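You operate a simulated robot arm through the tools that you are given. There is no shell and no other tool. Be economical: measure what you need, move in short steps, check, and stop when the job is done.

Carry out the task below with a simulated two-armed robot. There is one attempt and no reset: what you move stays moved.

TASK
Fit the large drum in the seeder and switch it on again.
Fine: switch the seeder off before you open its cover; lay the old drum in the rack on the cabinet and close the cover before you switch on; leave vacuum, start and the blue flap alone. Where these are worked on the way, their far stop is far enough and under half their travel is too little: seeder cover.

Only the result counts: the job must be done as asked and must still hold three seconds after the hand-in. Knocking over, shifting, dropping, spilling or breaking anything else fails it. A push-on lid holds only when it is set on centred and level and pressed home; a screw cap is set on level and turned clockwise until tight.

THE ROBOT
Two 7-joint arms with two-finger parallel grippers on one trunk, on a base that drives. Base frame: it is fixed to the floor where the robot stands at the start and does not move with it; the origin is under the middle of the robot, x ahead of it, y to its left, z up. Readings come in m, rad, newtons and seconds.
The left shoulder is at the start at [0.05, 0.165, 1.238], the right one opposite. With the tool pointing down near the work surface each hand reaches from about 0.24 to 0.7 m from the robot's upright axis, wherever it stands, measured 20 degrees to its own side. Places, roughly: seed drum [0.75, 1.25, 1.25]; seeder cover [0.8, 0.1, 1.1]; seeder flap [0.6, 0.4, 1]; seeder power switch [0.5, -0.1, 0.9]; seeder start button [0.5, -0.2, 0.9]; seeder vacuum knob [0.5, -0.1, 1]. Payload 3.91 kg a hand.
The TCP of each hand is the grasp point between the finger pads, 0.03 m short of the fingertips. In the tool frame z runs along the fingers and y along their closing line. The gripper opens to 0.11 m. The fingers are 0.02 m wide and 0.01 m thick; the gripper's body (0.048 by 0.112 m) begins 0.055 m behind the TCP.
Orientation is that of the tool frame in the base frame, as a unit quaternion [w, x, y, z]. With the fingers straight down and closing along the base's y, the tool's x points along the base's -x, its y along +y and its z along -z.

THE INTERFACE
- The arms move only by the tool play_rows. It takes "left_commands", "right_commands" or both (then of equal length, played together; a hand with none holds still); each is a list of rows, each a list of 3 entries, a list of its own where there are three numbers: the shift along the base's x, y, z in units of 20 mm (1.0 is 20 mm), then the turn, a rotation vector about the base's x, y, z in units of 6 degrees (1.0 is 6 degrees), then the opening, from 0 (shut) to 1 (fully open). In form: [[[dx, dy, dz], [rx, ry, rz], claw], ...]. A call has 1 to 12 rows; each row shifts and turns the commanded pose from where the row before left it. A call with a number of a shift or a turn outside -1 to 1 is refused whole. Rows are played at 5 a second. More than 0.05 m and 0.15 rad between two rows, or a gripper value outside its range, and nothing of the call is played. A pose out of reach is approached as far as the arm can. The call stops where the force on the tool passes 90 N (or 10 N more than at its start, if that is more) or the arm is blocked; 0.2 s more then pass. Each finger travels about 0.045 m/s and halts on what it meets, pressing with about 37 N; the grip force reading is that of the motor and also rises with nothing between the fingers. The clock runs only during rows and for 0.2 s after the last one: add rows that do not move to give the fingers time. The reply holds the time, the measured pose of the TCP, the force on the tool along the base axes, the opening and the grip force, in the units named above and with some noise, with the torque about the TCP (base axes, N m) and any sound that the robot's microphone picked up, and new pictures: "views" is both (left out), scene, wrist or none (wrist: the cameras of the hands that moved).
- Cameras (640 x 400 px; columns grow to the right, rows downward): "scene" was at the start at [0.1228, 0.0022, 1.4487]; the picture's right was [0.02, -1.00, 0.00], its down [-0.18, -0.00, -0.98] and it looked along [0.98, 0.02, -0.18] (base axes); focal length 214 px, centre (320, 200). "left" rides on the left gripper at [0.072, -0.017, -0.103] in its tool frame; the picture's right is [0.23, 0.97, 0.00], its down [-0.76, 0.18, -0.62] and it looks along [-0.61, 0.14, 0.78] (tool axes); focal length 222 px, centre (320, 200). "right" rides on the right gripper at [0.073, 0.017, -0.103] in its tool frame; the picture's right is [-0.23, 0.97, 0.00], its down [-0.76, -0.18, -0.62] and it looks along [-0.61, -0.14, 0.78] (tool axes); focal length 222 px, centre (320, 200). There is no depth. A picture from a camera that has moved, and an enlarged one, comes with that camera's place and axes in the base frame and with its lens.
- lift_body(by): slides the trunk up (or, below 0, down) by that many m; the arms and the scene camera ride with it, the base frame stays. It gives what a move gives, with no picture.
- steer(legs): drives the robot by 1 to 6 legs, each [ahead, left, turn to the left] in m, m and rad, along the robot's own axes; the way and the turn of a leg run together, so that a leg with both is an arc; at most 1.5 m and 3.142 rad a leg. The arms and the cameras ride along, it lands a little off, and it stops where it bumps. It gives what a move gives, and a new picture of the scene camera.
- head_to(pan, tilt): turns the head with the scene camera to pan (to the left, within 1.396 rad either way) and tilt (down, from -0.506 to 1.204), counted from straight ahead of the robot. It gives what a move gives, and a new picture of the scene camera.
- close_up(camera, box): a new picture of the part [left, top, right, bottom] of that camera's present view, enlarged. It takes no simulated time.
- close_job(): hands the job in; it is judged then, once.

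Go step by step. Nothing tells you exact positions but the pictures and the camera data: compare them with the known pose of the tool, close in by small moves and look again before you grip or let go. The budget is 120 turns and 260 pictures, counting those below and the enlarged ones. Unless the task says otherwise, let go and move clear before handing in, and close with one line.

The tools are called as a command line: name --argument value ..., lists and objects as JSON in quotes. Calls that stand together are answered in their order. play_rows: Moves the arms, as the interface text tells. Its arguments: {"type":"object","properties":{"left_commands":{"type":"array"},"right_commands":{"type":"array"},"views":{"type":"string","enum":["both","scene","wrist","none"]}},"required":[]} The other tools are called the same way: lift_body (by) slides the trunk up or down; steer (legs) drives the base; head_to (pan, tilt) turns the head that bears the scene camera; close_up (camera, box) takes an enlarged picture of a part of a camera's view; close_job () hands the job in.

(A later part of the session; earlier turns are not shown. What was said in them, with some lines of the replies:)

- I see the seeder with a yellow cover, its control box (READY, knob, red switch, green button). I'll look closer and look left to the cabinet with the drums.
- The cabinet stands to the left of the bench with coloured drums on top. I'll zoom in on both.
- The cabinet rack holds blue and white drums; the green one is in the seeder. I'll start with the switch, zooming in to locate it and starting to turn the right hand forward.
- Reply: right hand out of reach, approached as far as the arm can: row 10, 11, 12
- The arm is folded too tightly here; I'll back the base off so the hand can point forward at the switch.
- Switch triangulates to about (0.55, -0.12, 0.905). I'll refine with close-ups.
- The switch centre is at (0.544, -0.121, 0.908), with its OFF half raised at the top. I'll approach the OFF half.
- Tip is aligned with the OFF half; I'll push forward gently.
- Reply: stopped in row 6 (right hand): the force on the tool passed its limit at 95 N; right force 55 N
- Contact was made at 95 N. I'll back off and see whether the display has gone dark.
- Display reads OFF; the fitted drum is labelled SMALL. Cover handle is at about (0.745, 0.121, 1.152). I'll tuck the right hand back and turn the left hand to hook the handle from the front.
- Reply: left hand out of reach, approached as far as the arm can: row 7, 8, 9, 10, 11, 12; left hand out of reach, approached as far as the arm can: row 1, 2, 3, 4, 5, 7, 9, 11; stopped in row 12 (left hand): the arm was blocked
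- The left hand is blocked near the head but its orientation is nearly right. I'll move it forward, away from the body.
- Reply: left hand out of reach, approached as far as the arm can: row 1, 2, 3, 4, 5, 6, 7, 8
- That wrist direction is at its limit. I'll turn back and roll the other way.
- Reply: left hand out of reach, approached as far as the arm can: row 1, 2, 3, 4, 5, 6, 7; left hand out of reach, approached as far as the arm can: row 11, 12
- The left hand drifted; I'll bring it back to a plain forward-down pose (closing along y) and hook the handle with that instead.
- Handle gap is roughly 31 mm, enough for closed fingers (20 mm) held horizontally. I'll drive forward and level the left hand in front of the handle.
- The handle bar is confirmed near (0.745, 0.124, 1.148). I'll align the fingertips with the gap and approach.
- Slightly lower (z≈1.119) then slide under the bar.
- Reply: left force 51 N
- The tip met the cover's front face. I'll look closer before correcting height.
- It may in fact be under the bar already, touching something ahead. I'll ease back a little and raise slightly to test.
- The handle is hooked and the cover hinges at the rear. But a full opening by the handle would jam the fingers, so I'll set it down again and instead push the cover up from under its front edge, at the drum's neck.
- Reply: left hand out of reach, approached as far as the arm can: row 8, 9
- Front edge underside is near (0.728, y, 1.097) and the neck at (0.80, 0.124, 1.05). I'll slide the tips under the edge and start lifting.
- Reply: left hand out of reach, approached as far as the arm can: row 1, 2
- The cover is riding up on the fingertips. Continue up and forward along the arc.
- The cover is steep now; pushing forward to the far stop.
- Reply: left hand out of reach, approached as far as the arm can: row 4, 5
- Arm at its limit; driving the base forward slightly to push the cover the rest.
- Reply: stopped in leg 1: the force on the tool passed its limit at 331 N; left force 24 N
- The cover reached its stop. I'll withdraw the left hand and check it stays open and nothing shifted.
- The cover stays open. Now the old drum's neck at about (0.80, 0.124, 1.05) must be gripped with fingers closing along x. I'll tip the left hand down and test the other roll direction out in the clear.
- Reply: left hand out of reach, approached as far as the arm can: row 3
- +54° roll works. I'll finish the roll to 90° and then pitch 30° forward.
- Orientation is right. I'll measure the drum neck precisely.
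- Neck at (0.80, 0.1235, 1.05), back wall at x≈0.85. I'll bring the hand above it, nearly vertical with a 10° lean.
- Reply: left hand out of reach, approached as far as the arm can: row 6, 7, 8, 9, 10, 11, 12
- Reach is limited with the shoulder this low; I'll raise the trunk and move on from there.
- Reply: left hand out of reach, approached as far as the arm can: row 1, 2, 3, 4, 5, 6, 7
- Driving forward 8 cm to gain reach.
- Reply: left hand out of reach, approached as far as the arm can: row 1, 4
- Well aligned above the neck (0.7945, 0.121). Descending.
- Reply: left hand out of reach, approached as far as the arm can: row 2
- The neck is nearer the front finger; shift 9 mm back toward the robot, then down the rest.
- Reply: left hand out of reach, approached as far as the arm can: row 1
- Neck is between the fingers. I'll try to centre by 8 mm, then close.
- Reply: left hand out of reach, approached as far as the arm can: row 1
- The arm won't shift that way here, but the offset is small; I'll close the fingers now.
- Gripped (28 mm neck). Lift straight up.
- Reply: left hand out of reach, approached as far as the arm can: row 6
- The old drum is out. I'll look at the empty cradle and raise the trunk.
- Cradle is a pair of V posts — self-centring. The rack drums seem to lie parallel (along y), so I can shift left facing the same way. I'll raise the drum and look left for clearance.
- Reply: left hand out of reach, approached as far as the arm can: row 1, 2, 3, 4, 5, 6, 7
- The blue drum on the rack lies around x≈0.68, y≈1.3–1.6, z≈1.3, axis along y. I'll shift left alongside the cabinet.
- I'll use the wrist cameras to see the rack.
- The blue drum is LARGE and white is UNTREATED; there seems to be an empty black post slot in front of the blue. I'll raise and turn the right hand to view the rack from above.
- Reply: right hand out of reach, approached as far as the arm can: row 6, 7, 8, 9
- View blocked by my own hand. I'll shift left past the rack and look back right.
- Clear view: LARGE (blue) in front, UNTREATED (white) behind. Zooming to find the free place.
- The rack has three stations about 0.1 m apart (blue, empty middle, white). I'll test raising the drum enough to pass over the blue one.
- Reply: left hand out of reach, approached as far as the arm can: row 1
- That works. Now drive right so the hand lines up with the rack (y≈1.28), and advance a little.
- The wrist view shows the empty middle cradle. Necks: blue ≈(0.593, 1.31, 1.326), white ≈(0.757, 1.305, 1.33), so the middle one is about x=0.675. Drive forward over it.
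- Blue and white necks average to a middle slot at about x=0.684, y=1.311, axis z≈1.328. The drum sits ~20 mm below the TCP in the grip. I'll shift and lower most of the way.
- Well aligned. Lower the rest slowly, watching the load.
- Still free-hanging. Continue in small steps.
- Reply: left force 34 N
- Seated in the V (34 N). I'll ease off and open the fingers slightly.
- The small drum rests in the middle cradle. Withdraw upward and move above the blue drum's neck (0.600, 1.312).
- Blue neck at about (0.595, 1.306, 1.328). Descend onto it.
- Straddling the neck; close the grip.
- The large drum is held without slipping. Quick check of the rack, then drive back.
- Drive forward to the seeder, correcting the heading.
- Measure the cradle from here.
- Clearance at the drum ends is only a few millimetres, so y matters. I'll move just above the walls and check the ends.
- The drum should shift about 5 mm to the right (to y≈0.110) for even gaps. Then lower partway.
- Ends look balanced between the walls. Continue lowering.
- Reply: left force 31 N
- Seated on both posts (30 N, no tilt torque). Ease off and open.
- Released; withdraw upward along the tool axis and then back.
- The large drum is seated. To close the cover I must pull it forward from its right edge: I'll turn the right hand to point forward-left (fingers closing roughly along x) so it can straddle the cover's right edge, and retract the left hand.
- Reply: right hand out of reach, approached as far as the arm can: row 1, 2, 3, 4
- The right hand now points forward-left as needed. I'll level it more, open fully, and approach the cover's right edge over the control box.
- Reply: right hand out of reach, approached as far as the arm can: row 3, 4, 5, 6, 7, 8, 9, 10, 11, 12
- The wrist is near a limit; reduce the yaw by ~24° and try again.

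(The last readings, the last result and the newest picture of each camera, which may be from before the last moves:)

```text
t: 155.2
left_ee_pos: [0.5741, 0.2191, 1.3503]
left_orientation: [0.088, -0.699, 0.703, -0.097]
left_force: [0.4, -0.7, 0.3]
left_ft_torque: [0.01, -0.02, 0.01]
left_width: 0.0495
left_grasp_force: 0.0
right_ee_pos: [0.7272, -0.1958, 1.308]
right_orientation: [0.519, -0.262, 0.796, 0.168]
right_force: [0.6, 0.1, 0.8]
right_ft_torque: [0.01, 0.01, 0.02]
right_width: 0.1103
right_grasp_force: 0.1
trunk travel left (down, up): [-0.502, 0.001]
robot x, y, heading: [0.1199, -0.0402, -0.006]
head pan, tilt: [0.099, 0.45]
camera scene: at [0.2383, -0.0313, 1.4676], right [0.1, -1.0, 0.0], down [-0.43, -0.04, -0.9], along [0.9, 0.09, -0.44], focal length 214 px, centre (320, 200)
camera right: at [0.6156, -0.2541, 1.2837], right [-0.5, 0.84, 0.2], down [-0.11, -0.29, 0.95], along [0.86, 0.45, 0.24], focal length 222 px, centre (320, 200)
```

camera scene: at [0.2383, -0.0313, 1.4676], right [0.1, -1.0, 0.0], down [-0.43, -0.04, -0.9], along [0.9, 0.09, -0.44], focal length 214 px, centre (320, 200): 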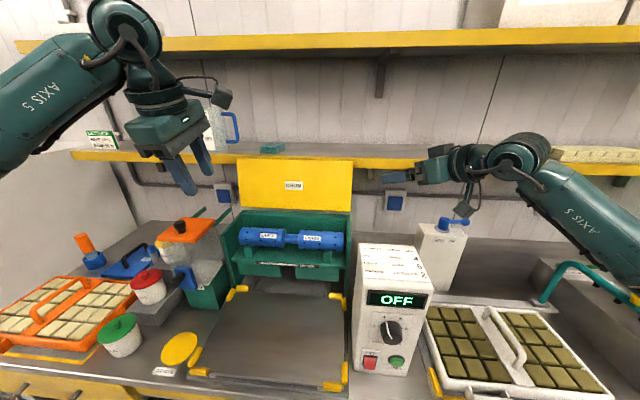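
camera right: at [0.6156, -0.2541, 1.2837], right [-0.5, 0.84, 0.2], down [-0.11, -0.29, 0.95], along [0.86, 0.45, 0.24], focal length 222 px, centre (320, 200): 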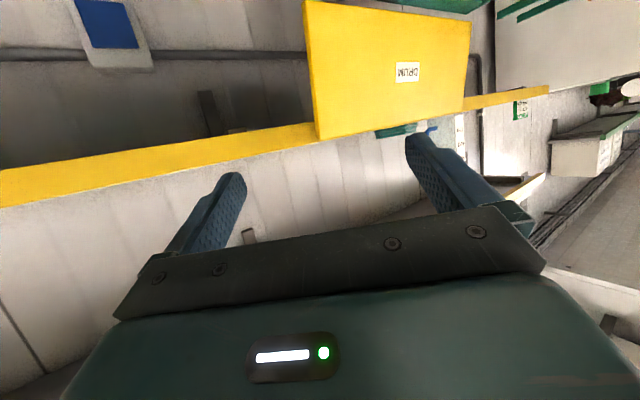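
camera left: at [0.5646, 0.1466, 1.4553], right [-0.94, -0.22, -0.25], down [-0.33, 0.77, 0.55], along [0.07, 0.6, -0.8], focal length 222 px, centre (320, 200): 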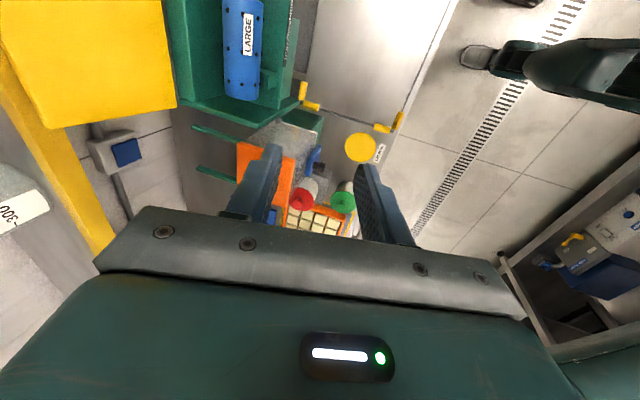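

Now triangulating the cover's right edge: top corner ≈(0.908, -0.084, 1.28), leaning back. I'll bring the hand beside it at z≈1.20.

play_rows --right_commands '[[[0.9, 0.5, -0.7], [0, 0, 0], 1], [[0.9, 0.5, -0.7], [0, 0, 0], 1], [[0.9, 0.5, -0.7], [0, 0, 0], 1], [[0.9, 0.5, -0.7], [0, 0, 0], 1], [[0.9, 0.5, -0.7], [0, 0, 0], 1], [[0.9, 0.5, -0.7], [0, 0, 0], 1], [[0.9, 0.5, -0.7], [0, 0, 0], 1], [[0.9, 0.5, -0.5], [0, 0, 0], 1]]' --views "both"

```text
t: 156.9
left_ee_pos: [0.5766, 0.2203, 1.3496]
left_orientation: [0.088, -0.699, 0.702, -0.098]
left_force: [0.3, 0.1, 0.4]
left_ft_torque: [-0.03, 0.04, 0.01]
left_width: 0.0495
left_grasp_force: 0.1
right_ee_pos: [0.8721, -0.1133, 1.1999]
right_orientation: [0.521, -0.262, 0.795, 0.166]
right_force: [0.4, 0.4, -0.6]
right_ft_torque: [0.02, 0.01, 0.02]
right_width: 0.1101
right_grasp_force: 0.1
right hand out of reach, approached as far as the arm can: row 6, 7
trunk travel left (down, up): [-0.502, 0.001]
robot x, y, heading: [0.1151, -0.0405, -0.003]
head pan, tilt: [0.099, 0.45]
camera scene: at [0.2389, -0.0307, 1.4676], right [0.1, -1.0, 0.0], down [-0.43, -0.04, -0.9], along [0.9, 0.09, -0.44], focal length 214 px, centre (320, 200)
camera right: at [0.7608, -0.1728, 1.1762], right [-0.5, 0.84, 0.2], down [-0.11, -0.29, 0.95], along [0.86, 0.46, 0.24], focal length 222 px, centre (320, 200)
```

scene: 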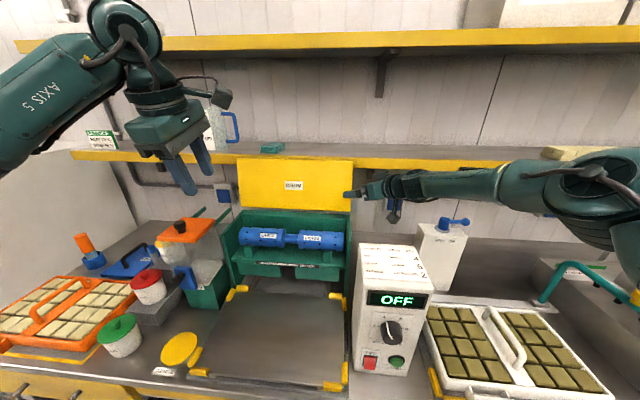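
right: 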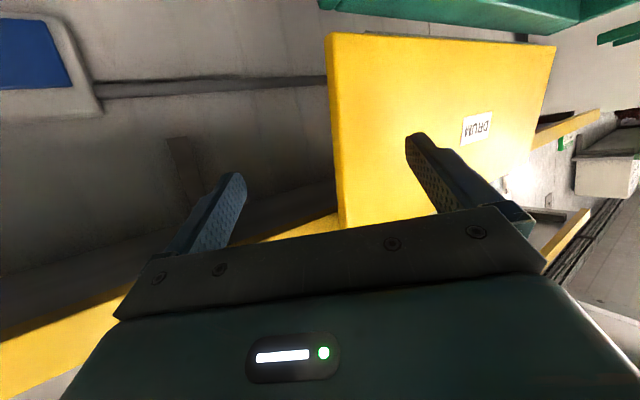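

The cover edge is between the fingers. Slide left so the right finger goes behind the edge.

play_rows --right_commands '[[[0.1, 0.9, 0], [0, 0, 0], 1], [[0, 0.9, 0], [0, 0, 0], 1], [[0, 0.9, 0], [0, 0, 0], 1], [[0, 0.9, 0], [0, 0, 0], 1]]' --views "wrist"

close_up --camera "scene" --box '[260, 140, 420, 240]'

```text
t: 157.9
left_ee_pos: [0.5742, 0.2194, 1.3506]
left_orientation: [0.089, -0.7, 0.702, -0.097]
left_force: [-0.6, -0.2, -0.2]
left_ft_torque: [0.03, -0.01, 0.0]
left_width: 0.0494
left_grasp_force: 0.0
right_ee_pos: [0.8714, -0.0432, 1.2018]
right_orientation: [0.521, -0.261, 0.795, 0.167]
right_force: [0.8, 0.6, -0.6]
right_ft_torque: [-0.04, -0.02, 0.02]
right_width: 0.1102
right_grasp_force: 0.0
trunk travel left (down, up): [-0.502, 0.001]
robot x, y, heading: [0.1172, -0.0418, -0.002]
head pan, tilt: [0.099, 0.45]
camera right: at [0.7608, -0.1021, 1.1773], right [-0.5, 0.84, 0.2], down [-0.11, -0.29, 0.95], along [0.86, 0.45, 0.24], focal length 222 px, centre (320, 200)
```

right: 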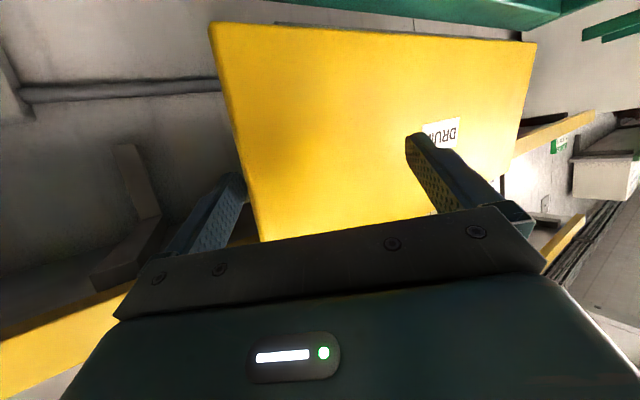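

```text
4.00 times, centred on (340, 190) of scene
camera zoom: at [0.238, -0.0309, 1.4677], right [0.1, -1.0, 0.0], down [-0.43, -0.04, -0.9], along [0.9, 0.09, -0.44], focal length 858 px, centre (240, 240)
```

zoom: 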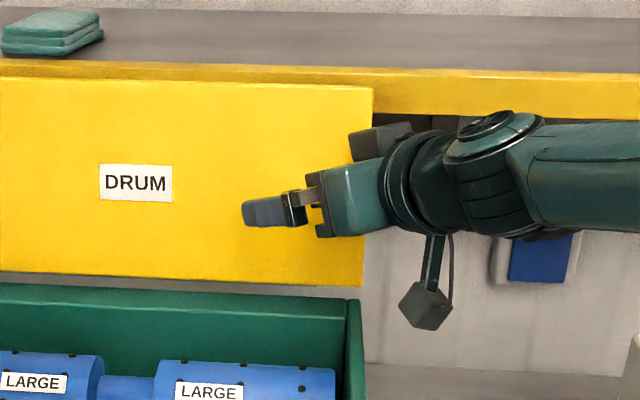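

The rear finger is behind the cover edge. Pull it forward along its arc.

play_rows --right_commands '[[[0.2, 0.5, 0], [0, 0, 0], 1], [[-0.5, 0, 0], [0, 0, 0], 1], [[-0.7, 0, 0], [0, 0, 0], 1], [[-0.7, 0, -0.1], [0, 0, 0], 1], [[-0.7, 0, -0.2], [0, 0, 0], 1], [[-0.7, 0, -0.4], [0, 0, 0], 1]]' --views "wrist"

close_up --camera "scene" --box '[220, 130, 420, 255]'

```text
t: 159.3
left_ee_pos: [0.5752, 0.2185, 1.3499]
left_orientation: [0.088, -0.7, 0.703, -0.097]
left_force: [-0.6, 0.2, 0.2]
left_ft_torque: [-0.02, 0.01, 0.04]
left_width: 0.0495
left_grasp_force: 0.0
right_ee_pos: [0.8108, -0.0329, 1.188]
right_orientation: [0.521, -0.261, 0.795, 0.167]
right_force: [5.5, -2.4, -0.4]
right_ft_torque: [0.05, -0.59, 0.14]
right_width: 0.11
right_grasp_force: 0.0
trunk travel left (down, up): [-0.502, 0.001]
robot x, y, heading: [0.1188, -0.041, -0.006]
head pan, tilt: [0.099, 0.45]
camera right: at [0.7011, -0.0927, 1.1639], right [-0.5, 0.84, 0.2], down [-0.11, -0.29, 0.95], along [0.86, 0.45, 0.24], focal length 222 px, centre (320, 200)
```

right: 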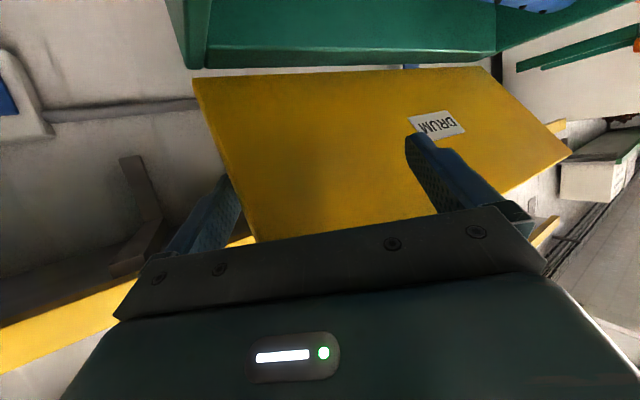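

```text
3.20 times, centred on (320, 192) of scene
camera zoom: at [0.2391, -0.0321, 1.4676], right [0.1, -1.0, 0.0], down [-0.43, -0.04, -0.9], along [0.9, 0.09, -0.44], focal length 686 px, centre (320, 224)
```

zoom: 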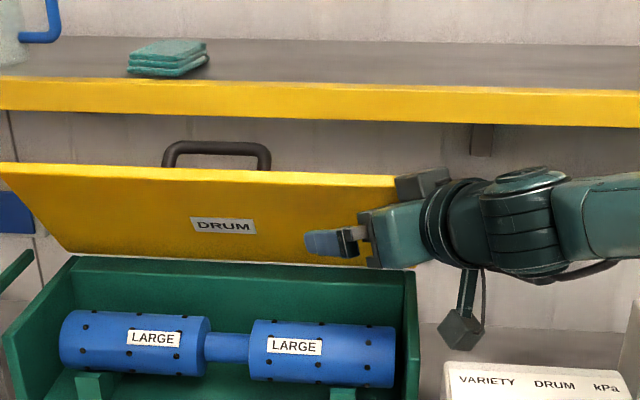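

The cover is coming down under control. Continue along the arc.

play_rows --right_commands '[[[-0.6, 0, -0.5], [0, 0, 0], 1], [[-0.5, 0, -0.6], [0, 0, 0], 1], [[-0.4, 0, -0.7], [0, 0, 0], 1]]' --views "wrist"

close_up --camera "scene" --box '[220, 130, 420, 255]'

```text
t: 160.0
left_ee_pos: [0.5791, 0.2217, 1.3465]
left_orientation: [0.086, -0.701, 0.702, -0.097]
left_force: [-0.7, -0.1, 1.1]
left_ft_torque: [-0.03, -0.01, 0.02]
left_width: 0.0496
left_grasp_force: 0.1
right_ee_pos: [0.806, -0.0407, 1.1814]
right_orientation: [0.539, -0.253, 0.788, 0.157]
right_force: [24.2, 6.3, -6.9]
right_ft_torque: [0.74, -1.85, 0.27]
right_width: 0.1099
right_grasp_force: 0.0
trunk travel left (down, up): [-0.502, 0.001]
robot x, y, heading: [0.1162, -0.043, -0.007]
head pan, tilt: [0.099, 0.45]
stopped in row 3 (right hand): the force on the tool passed its limit at 95 N (the readings are from after the stop); the commanded pose is now the measured one
camera right: at [0.6946, -0.0962, 1.1528], right [-0.48, 0.85, 0.19], down [-0.16, -0.29, 0.94], along [0.86, 0.43, 0.28], focal length 222 px, centre (320, 200)
```

right: 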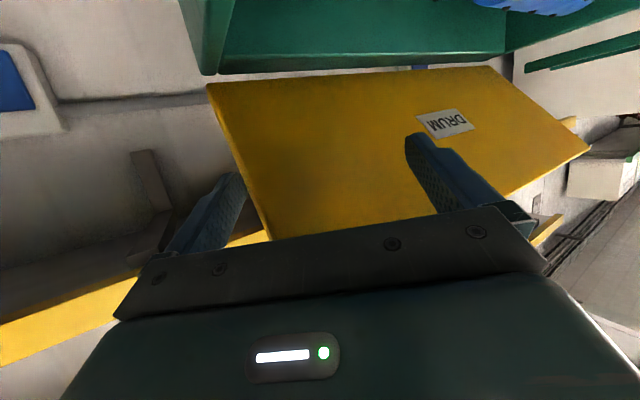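

```text
3.20 times, centred on (320, 192) of scene
camera zoom: at [0.2437, -0.0294, 1.4665], right [0.1, -1.0, 0.0], down [-0.44, -0.04, -0.9], along [0.89, 0.09, -0.44], focal length 686 px, centre (320, 224)
```

zoom: 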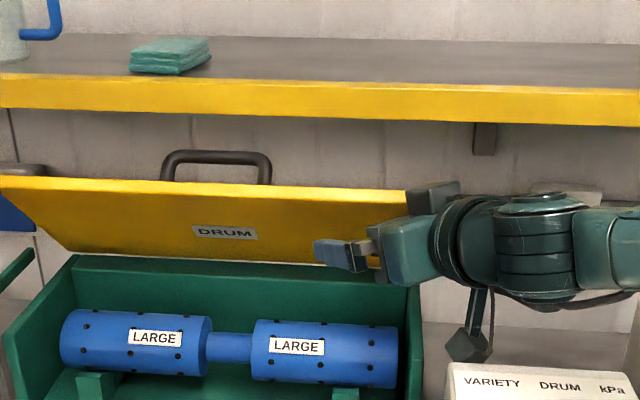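

It jammed between the fingers; relieve and slide right to free the rear finger, keeping the front finger underneath.

play_rows --right_commands '[[[0.3, 0, 0.1], [0, 0, 0], 1], [[0.1, -0.6, 0], [0, 0, 0], 1], [[0, -0.7, 0], [0, 0, 0], 1], [[0, -0.5, 0], [0, 0, 0], 1]]' --views "wrist"

close_up --camera "scene" --box '[220, 130, 420, 255]'

```text
t: 161.0
left_ee_pos: [0.5752, 0.2179, 1.3516]
left_orientation: [0.088, -0.7, 0.702, -0.098]
left_force: [-0.2, -0.5, -0.3]
left_ft_torque: [0.0, 0.0, -0.01]
left_width: 0.0496
left_grasp_force: 0.2
right_ee_pos: [0.8076, -0.0755, 1.1848]
right_orientation: [0.539, -0.253, 0.787, 0.16]
right_force: [-2.5, 0.7, -1.8]
right_ft_torque: [-0.15, -0.01, 0.15]
right_width: 0.11
right_grasp_force: 0.2
trunk travel left (down, up): [-0.502, 0.001]
robot x, y, heading: [0.1154, -0.0395, -0.004]
head pan, tilt: [0.099, 0.45]
camera right: at [0.6964, -0.1324, 1.1571], right [-0.49, 0.85, 0.19], down [-0.15, -0.3, 0.94], along [0.86, 0.43, 0.28], focal length 222 px, centre (320, 200)
```

right: 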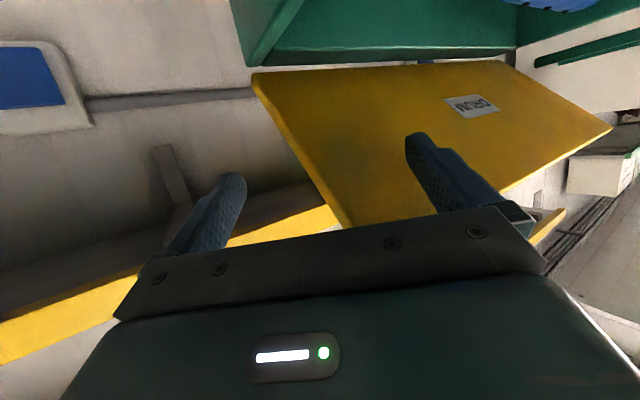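

```text
3.20 times, centred on (320, 192) of scene
camera zoom: at [0.239, -0.0313, 1.4677], right [0.1, -1.0, 0.0], down [-0.43, -0.04, -0.9], along [0.9, 0.09, -0.44], focal length 686 px, centre (320, 224)
```

zoom: 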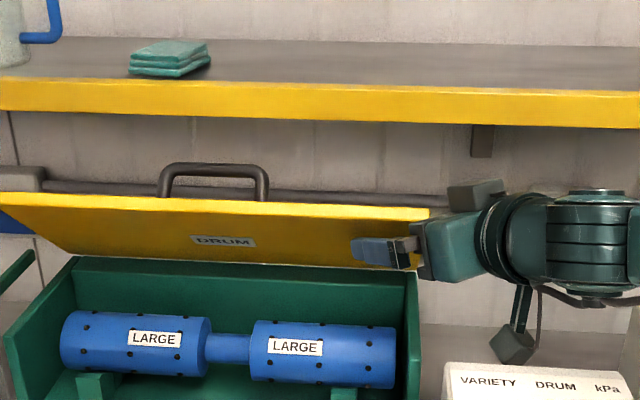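

The cover rests on the front finger. Lower it gently.

play_rows --right_commands '[[[-0.2, 0, -0.4], [0, 0, 0], 1], [[-0.2, 0, -0.4], [0, 0, 0], 1], [[-0.2, 0, -0.4], [0, 0, 0], 1], [[-0.2, 0, -0.4], [0, 0, 0], 1], [[-0.2, 0, -0.3], [0, 0, 0], 1]]' --views "wrist"

close_up --camera "scene" --box '[220, 130, 420, 255]'

```text
t: 162.2
left_ee_pos: [0.5808, 0.2225, 1.3469]
left_orientation: [0.086, -0.701, 0.701, -0.096]
left_force: [0.3, -0.5, 0.6]
left_ft_torque: [0.0, -0.01, 0.02]
left_width: 0.0493
left_grasp_force: 0.2
right_ee_pos: [0.8066, -0.0802, 1.1667]
right_orientation: [0.553, -0.248, 0.781, 0.151]
right_force: [28.1, 8.9, -5.4]
right_ft_torque: [0.26, -1.38, 0.81]
right_width: 0.1103
right_grasp_force: 0.0
trunk travel left (down, up): [-0.502, 0.001]
robot x, y, heading: [0.1184, -0.0402, -0.003]
head pan, tilt: [0.099, 0.45]
stopped in row 5 (right hand): the force on the tool passed its limit at 94 N (the readings are from after the stop); the commanded pose is now the measured one
camera right: at [0.6955, -0.1335, 1.1341], right [-0.48, 0.86, 0.18], down [-0.19, -0.3, 0.94], along [0.86, 0.42, 0.31], focal length 222 px, centre (320, 200)
```

right: 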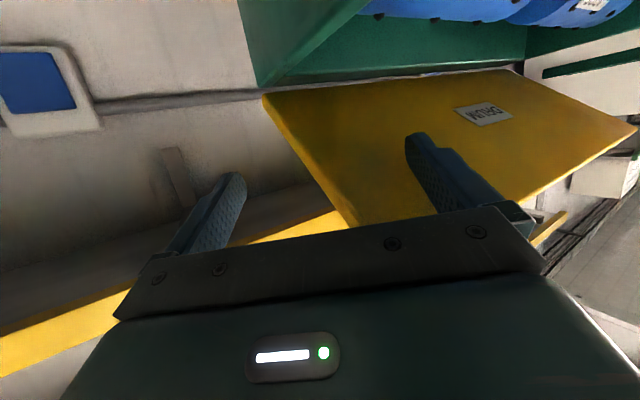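

```text
3.20 times, centred on (320, 192) of scene
camera zoom: at [0.2454, -0.0289, 1.466], right [0.1, -1.0, 0.0], down [-0.44, -0.04, -0.9], along [0.89, 0.09, -0.44], focal length 686 px, centre (320, 224)
```

zoom: 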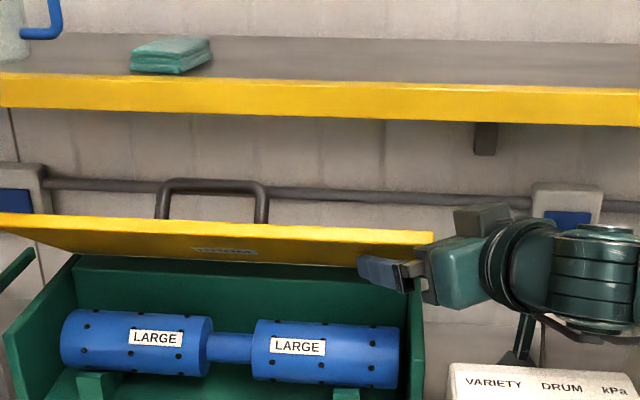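

The hand's mount is touching the control box's rear edge; I'll move away forward/up, then slip out to the right and let the cover settle.

play_rows --right_commands '[[[0.5, 0, 0.2], [0, 0, 0], 1], [[0.2, -0.5, 0.1], [0, 0, 0], 1], [[0, -1, 0], [0, 0, 0], 1], [[0, -1, 0], [0, 0, 0], 1], [[0, -1, 0], [0, 0, 0], 1], [[0, -1, 0.2], [0, 0, 0], 1]]' --views "wrist"

close_up --camera "scene" --box '[200, 130, 480, 305]'

```text
t: 163.6
left_ee_pos: [0.5757, 0.2193, 1.3511]
left_orientation: [0.088, -0.7, 0.702, -0.097]
left_force: [0.5, 0.2, -0.5]
left_ft_torque: [-0.04, 0.02, 0.02]
left_width: 0.0497
left_grasp_force: 0.0
right_ee_pos: [0.8145, -0.172, 1.1796]
right_orientation: [0.554, -0.247, 0.78, 0.153]
right_force: [-0.3, -0.3, -0.6]
right_ft_torque: [0.0, 0.0, 0.03]
right_width: 0.1101
right_grasp_force: 0.1
trunk travel left (down, up): [-0.502, 0.001]
robot x, y, heading: [0.1198, -0.0402, -0.001]
head pan, tilt: [0.099, 0.45]
camera right: at [0.7041, -0.2264, 1.1477], right [-0.48, 0.86, 0.18], down [-0.19, -0.3, 0.93], along [0.86, 0.42, 0.31], focal length 222 px, centre (320, 200)
```

right: 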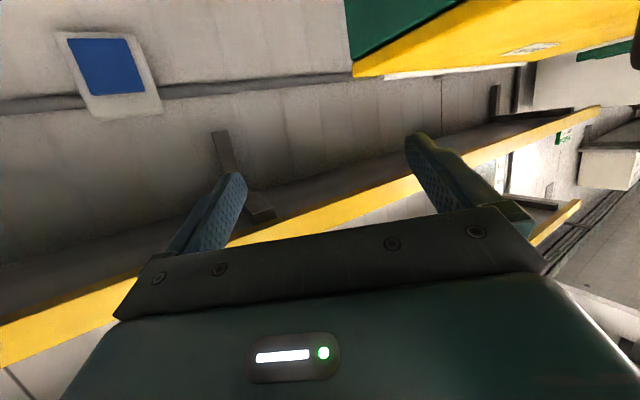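

```text
2.29 times, centred on (340, 218) of scene
camera zoom: at [0.2398, -0.0313, 1.4677], right [0.1, -1.0, 0.0], down [-0.43, -0.04, -0.9], along [0.9, 0.09, -0.43], focal length 490 px, centre (274, 160)
```

zoom: 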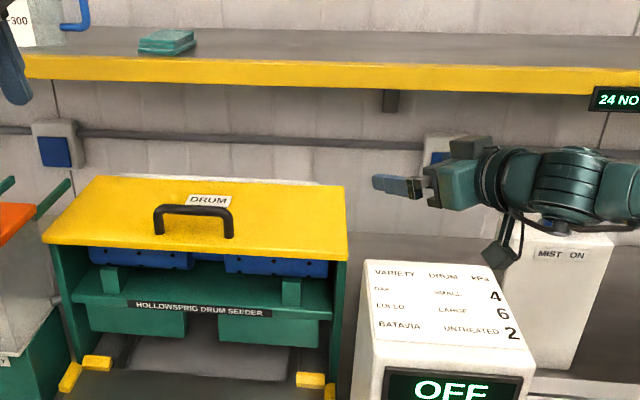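

The cover is closed. Raise the right hand clear of the box and valve, and retreat.

play_rows --right_commands '[[[0, 0, 1], [0, 0, 0], 0.5], [[0, 0, 1], [0, 0, 0], 0], [[0, 0, 1], [0, 0, 0], 0], [[-0.5, 0, 1], [0, 0, 0], 0], [[-1, 0, 1], [0, 0, 0], 0], [[-1, 0, 1], [0, 0, 0], 0], [[-1, 0, 0.5], [0, 0, 0], 0], [[-1, 0, 0.5], [0, 0, 0], 0], [[-1, 0, 0], [0, 0, 0], 0], [[-1, 0, 0], [0, 0, 0], 0], [[-1, 0, 0], [0, 0, 0], 0], [[-1, 0, 0], [0, 0, 0], 0]]' --views "scene"

steer --legs '[[-0.37, 0, 0]]'

```text
t: 166.2
left_ee_pos: [0.5756, 0.2196, 1.3513]
left_orientation: [0.088, -0.7, 0.702, -0.098]
left_force: [-0.2, 0.5, 0.2]
left_ft_torque: [0.01, 0.0, 0.03]
left_width: 0.0496
left_grasp_force: 0.1
right_ee_pos: [0.6424, -0.1709, 1.3205]
right_orientation: [0.554, -0.247, 0.78, 0.153]
right_force: [-0.2, 0.2, -0.4]
right_ft_torque: [-0.02, -0.01, 0.03]
right_width: 0.0001
right_grasp_force: 37.0
trunk travel left (down, up): [-0.502, 0.001]
robot x, y, heading: [0.1201, -0.0405, -0.003]
head pan, tilt: [0.099, 0.45]
camera scene: at [0.2395, -0.0314, 1.4678], right [0.1, -1.0, 0.0], down [-0.43, -0.04, -0.9], along [0.9, 0.09, -0.43], focal length 214 px, centre (320, 200)
```

scene: 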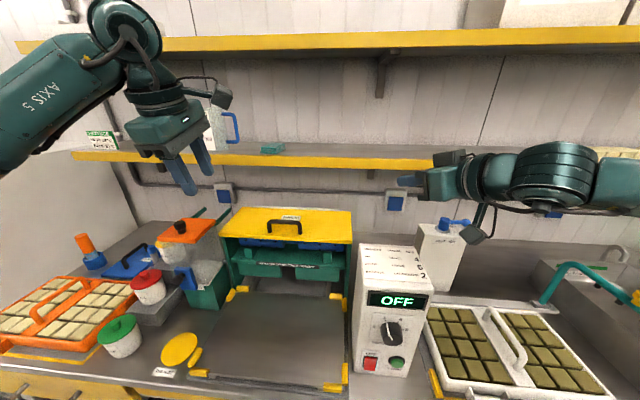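

```text
t: 168.6
left_ee_pos: [0.2028, 0.223, 1.35]
left_orientation: [-0.089, 0.702, -0.7, 0.098]
left_force: [0.2, 0.0, 1.0]
left_ft_torque: [0.04, 0.0, 0.0]
left_width: 0.0495
left_grasp_force: 0.0
right_ee_pos: [0.2711, -0.1674, 1.3208]
right_orientation: [0.553, -0.25, 0.78, 0.155]
right_force: [-0.8, -0.4, -0.7]
right_ft_torque: [-0.01, -0.02, -0.02]
right_width: 0.0002
right_grasp_force: 36.4
trunk travel left (down, up): [-0.502, 0.001]
robot x, y, heading: [-0.2517, -0.0363, 0.008]
head pan, tilt: [0.099, 0.45]
camera scene: at [-0.1329, -0.0306, 1.4677], right [0.1, -0.99, 0.0], down [-0.43, -0.04, -0.9], along [0.9, 0.09, -0.43], focal length 214 px, centre (320, 200)
```

scene: 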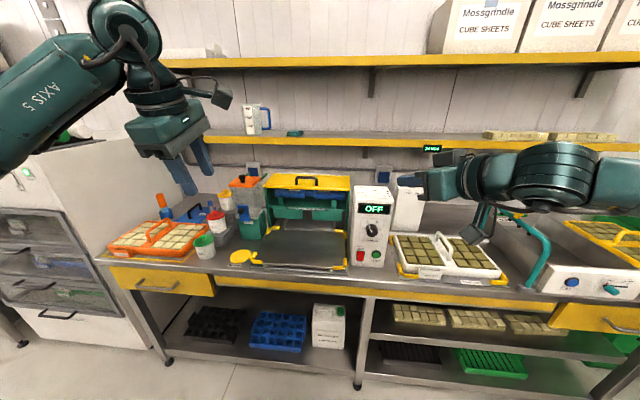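

Cover closed and everything in place. Now lower the trunk and set the right hand for pressing the ON half of the switch.

lift_body --by -0.194

play_rows --right_commands '[[[0.19, 0.28, -0.92], [-0.03, 0.286, -0.945], 0], [[0.19, 0.28, -0.92], [-0.03, 0.286, -0.945], 0], [[0.19, 0.28, -0.92], [-0.03, 0.286, -0.945], 0], [[0.19, 0.28, -0.92], [-0.03, 0.286, -0.945], 0], [[0.19, 0.28, -0.92], [-0.03, 0.286, -0.945], 0], [[0.19, 0.28, -0.92], [-0.03, 0.286, -0.945], 0], [[0.19, 0.28, -0.92], [0, 0, 0], 0], [[0.19, 0.28, -0.92], [0, 0, 0], 0]]' --views "both"

```text
t: 170.7
left_ee_pos: [0.2026, 0.2224, 1.1571]
left_orientation: [-0.088, 0.703, -0.7, 0.096]
left_force: [0.2, -0.9, 0.3]
left_ft_torque: [-0.02, 0.02, -0.03]
left_width: 0.0494
left_grasp_force: 0.0
right_ee_pos: [0.2725, -0.1677, 1.1272]
right_orientation: [0.553, -0.249, 0.78, 0.154]
right_force: [-1.8, -0.2, 0.7]
right_ft_torque: [-0.02, 0.02, 0.01]
right_width: 0.0
right_grasp_force: 36.9
trunk travel left (down, up): [-0.308, 0.195]
robot x, y, heading: [-0.2525, -0.0375, 0.005]
head pan, tilt: [0.099, 0.45]
```

```text
t: 172.5
left_ee_pos: [0.2023, 0.2219, 1.1563]
left_orientation: [-0.089, 0.703, -0.699, 0.096]
left_force: [-1.3, 0.9, 0.1]
left_ft_torque: [0.03, -0.06, 0.0]
left_width: 0.0496
left_grasp_force: 0.0
right_ee_pos: [0.3018, -0.1235, 0.9788]
right_orientation: [0.5, -0.001, 0.866, 0.001]
right_force: [0.5, 0.0, -0.2]
right_ft_torque: [0.03, -0.03, 0.05]
right_width: 0.0001
right_grasp_force: 36.8
trunk travel left (down, up): [-0.308, 0.195]
robot x, y, heading: [-0.2591, -0.0389, 0.004]
head pan, tilt: [0.099, 0.45]
camera scene: at [-0.1323, -0.0305, 1.2737], right [0.1, -0.99, 0.0], down [-0.43, -0.04, -0.9], along [0.9, 0.09, -0.44], focal length 214 px, centre (320, 200)
camera right: at [0.1756, -0.106, 0.9679], right [0.11, 0.97, 0.2], down [-0.16, -0.18, 0.97], along [0.98, -0.14, 0.13], focal length 222 px, centre (320, 200)
```

scene: 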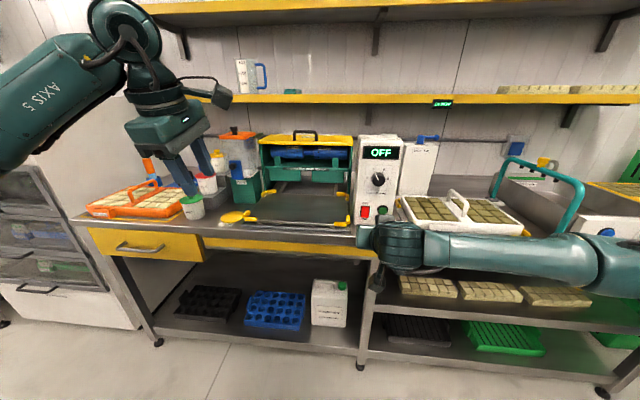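
right: 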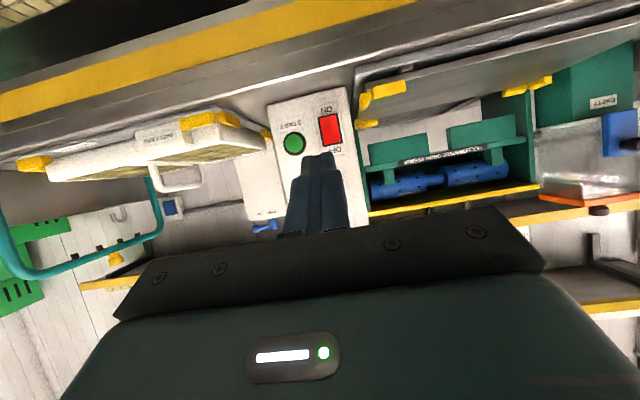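

Rocker reconfirmed at (0.544, -0.121, 0.905). Approach its ON (lower) half.

play_rows --right_commands '[[[0.88, 0.01, -0.38], [0, 0, 0], 0], [[0.88, 0.01, -0.38], [0, 0, 0], 0], [[0.88, 0.01, -0.38], [0, 0, 0], 0], [[0.88, 0.01, -0.38], [0, 0, 0], 0], [[0.88, 0.01, -0.38], [0, 0, 0], 0], [[0.88, 0.01, -0.38], [0, 0, 0], 0], [[0.88, 0.01, -0.38], [0, 0, 0], 0], [[0.88, 0.01, -0.38], [0, 0, 0], 0], [[0.88, 0.01, -0.38], [0, 0, 0], 0]]' --views "none"

close_up --camera "right" --box '[220, 70, 420, 195]'

```text
t: 174.5
left_ee_pos: [0.2022, 0.2218, 1.1561]
left_orientation: [-0.087, 0.702, -0.7, 0.097]
left_force: [-0.4, -0.5, 0.0]
left_ft_torque: [-0.02, -0.01, -0.03]
left_width: 0.0495
left_grasp_force: 0.0
right_ee_pos: [0.462, -0.1214, 0.9118]
right_orientation: [0.5, -0.003, 0.866, 0.001]
right_force: [0.3, -0.1, 0.1]
right_ft_torque: [-0.01, 0.0, -0.02]
right_width: 0.0003
right_grasp_force: 36.9
trunk travel left (down, up): [-0.308, 0.195]
robot x, y, heading: [-0.2537, -0.042, 0.004]
head pan, tilt: [0.099, 0.45]
```

```text
3.20 times, centred on (320, 132) of right
camera zoom: at [0.3351, -0.1045, 0.9005], right [0.11, 0.97, 0.2], down [-0.16, -0.18, 0.97], along [0.98, -0.14, 0.13], focal length 711 px, centre (320, 416)
```

zoom: 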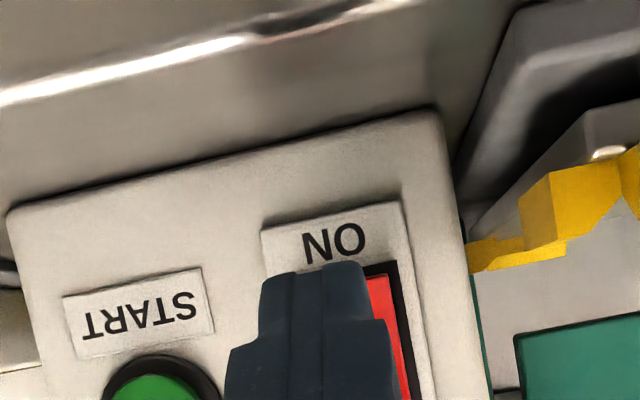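

play_rows --right_commands '[[[0.7, 0, 0.05], [0, 0, 0], 0], [[0.7, 0, 0], [0, 0, 0], 0], [[0.5, 0, 0], [0, 0, 0], 0], [[0.3, 0, 0], [0, 0, 0], 0], [[0.2, 0, 0], [0, 0, 0], 0], [[0.2, 0, 0], [0, 0, 0], 0]]' --views "none"

close_up --camera "scene" --box '[240, 120, 440, 245]'

```text
t: 175.7
left_ee_pos: [0.1969, 0.2205, 1.159]
left_orientation: [0.09, -0.701, 0.701, -0.098]
left_force: [-0.2, 0.9, -0.2]
left_ft_torque: [0.03, -0.01, -0.01]
left_width: 0.0496
left_grasp_force: 0.1
right_ee_pos: [0.4979, -0.1199, 0.9082]
right_orientation: [0.493, -0.002, 0.87, 0.001]
right_force: [-41.9, -3.1, 9.8]
right_ft_torque: [0.0, -0.02, -0.13]
right_width: 0.0
right_grasp_force: 36.6
trunk travel left (down, up): [-0.308, 0.195]
robot x, y, heading: [-0.2563, -0.0395, 0.0]
head pan, tilt: [0.099, 0.45]
stopped in row 6 (right hand): the force on the tool passed its limit at 97 N (the readings are from after the stop); the commanded pose is now the measured one
```

```text
3.20 times, centred on (340, 182) of scene
camera zoom: at [-0.1398, -0.0315, 1.2746], right [0.1, -1.0, 0.0], down [-0.43, -0.04, -0.9], along [0.9, 0.09, -0.43], focal length 686 px, centre (256, 256)
```

zoom: 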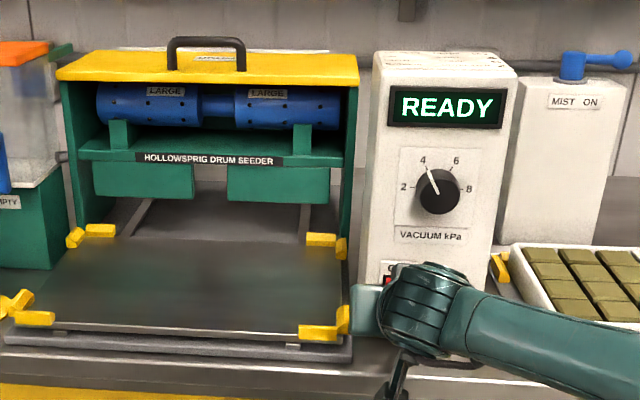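

The display reads READY with the LARGE drum in and the cover closed. Back the hand off and check once more.

play_rows --right_commands '[[[-1, 0, 0], [0, 0, 0], 0], [[-1, 0, 0.1], [0, 0, 0], 0], [[-1, 0, 0.3], [0, 0, 0], 0], [[-1, 0, 0.5], [0, 0, 0], 0], [[-1, 0, 0.5], [0, 0, 0], 0], [[-1, 0, 0.5], [0, 0, 0], 0], [[-1, 0, 0.5], [0, 0, 0], 0], [[-1, 0, 0.5], [0, 0, 0], 0]]' --views "scene"

close_up --camera "scene" --box '[240, 120, 440, 245]'

lift_body --by 0.19

head_to --pan 1.05 --tilt 0.2

```text
t: 177.5
left_ee_pos: [0.2021, 0.2214, 1.1556]
left_orientation: [-0.088, 0.701, -0.701, 0.097]
left_force: [0.0, 0.2, -0.2]
left_ft_torque: [-0.01, -0.01, 0.0]
left_width: 0.0499
left_grasp_force: 0.1
right_ee_pos: [0.3442, -0.1216, 0.9628]
right_orientation: [0.492, -0.001, 0.87, 0.0]
right_force: [0.8, -0.3, 0.1]
right_ft_torque: [0.0, -0.01, 0.01]
right_width: 0.0001
right_grasp_force: 36.9
trunk travel left (down, up): [-0.308, 0.195]
robot x, y, heading: [-0.2537, -0.0423, -0.001]
head pan, tilt: [0.099, 0.45]
camera scene: at [-0.134, -0.0311, 1.2737], right [0.1, -0.99, 0.0], down [-0.43, -0.04, -0.9], along [0.9, 0.09, -0.43], focal length 214 px, centre (320, 200)
```

scene: 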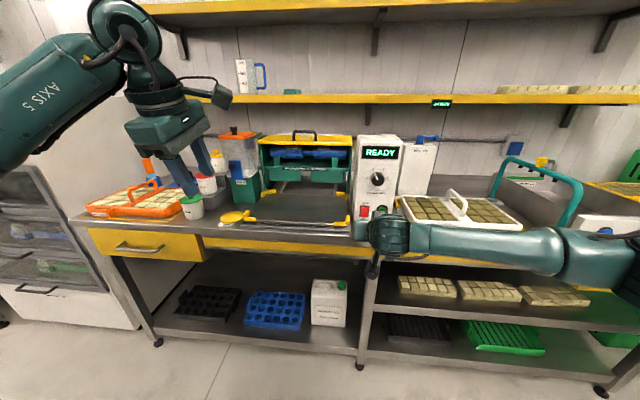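

```text
3.20 times, centred on (340, 182) of scene
camera zoom: at [-0.134, -0.0311, 1.2737], right [0.1, -0.99, 0.0], down [-0.43, -0.04, -0.9], along [0.9, 0.09, -0.43], focal length 686 px, centre (256, 256)
```

zoom: 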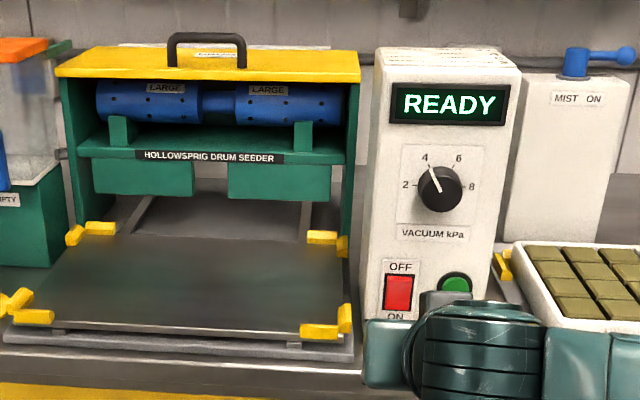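

```text
t: 179.6
left_ee_pos: [0.2016, 0.222, 1.3466]
left_orientation: [-0.088, 0.701, -0.701, 0.097]
left_force: [-0.1, 0.2, -0.2]
left_ft_torque: [0.01, 0.02, 0.01]
left_width: 0.0493
left_grasp_force: 0.1
right_ee_pos: [0.3458, -0.1216, 1.1509]
right_orientation: [0.493, -0.001, 0.87, 0.0]
right_force: [-0.4, -0.8, -0.7]
right_ft_torque: [0.02, -0.03, -0.02]
right_width: 0.0001
right_grasp_force: 37.1
trunk travel left (down, up): [-0.498, 0.005]
robot x, y, heading: [-0.254, -0.0408, 0.003]
head pan, tilt: [0.099, 0.45]
```

```text
t: 180.8
left_ee_pos: [0.2007, 0.2218, 1.3475]
left_orientation: [-0.088, 0.701, -0.701, 0.097]
left_force: [0.8, -0.2, -0.4]
left_ft_torque: [0.02, 0.02, 0.02]
left_width: 0.0495
left_grasp_force: 0.0
right_ee_pos: [0.345, -0.1219, 1.1514]
right_orientation: [0.493, -0.001, 0.87, 0.0]
right_force: [0.0, 0.1, 0.1]
right_ft_torque: [0.0, -0.01, -0.01]
right_width: 0.0
right_grasp_force: 37.3
trunk travel left (down, up): [-0.498, 0.005]
robot x, y, heading: [-0.2578, -0.0401, 0.005]
head pan, tilt: [1.051, 0.201]
camera scene: at [-0.179, 0.0406, 1.4869], right [0.87, -0.5, 0.0], down [-0.1, -0.17, -0.98], along [0.49, 0.85, -0.2], focal length 214 px, centre (320, 200)
```

scene: 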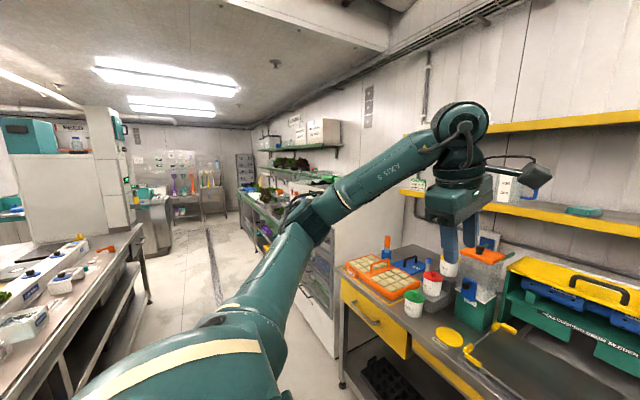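

All settled: READY is shown, the cover is closed, the LARGE drum is fitted and the small drum lay in the rack when I last saw it. Both hands are clear and empty, so I'm handing in.

close_job

```text
The job is handed in.
```

The large drum is in the seeder, the cover is closed and the machine is switched on and showing READY. The old small drum lies in the rack's middle cradle.
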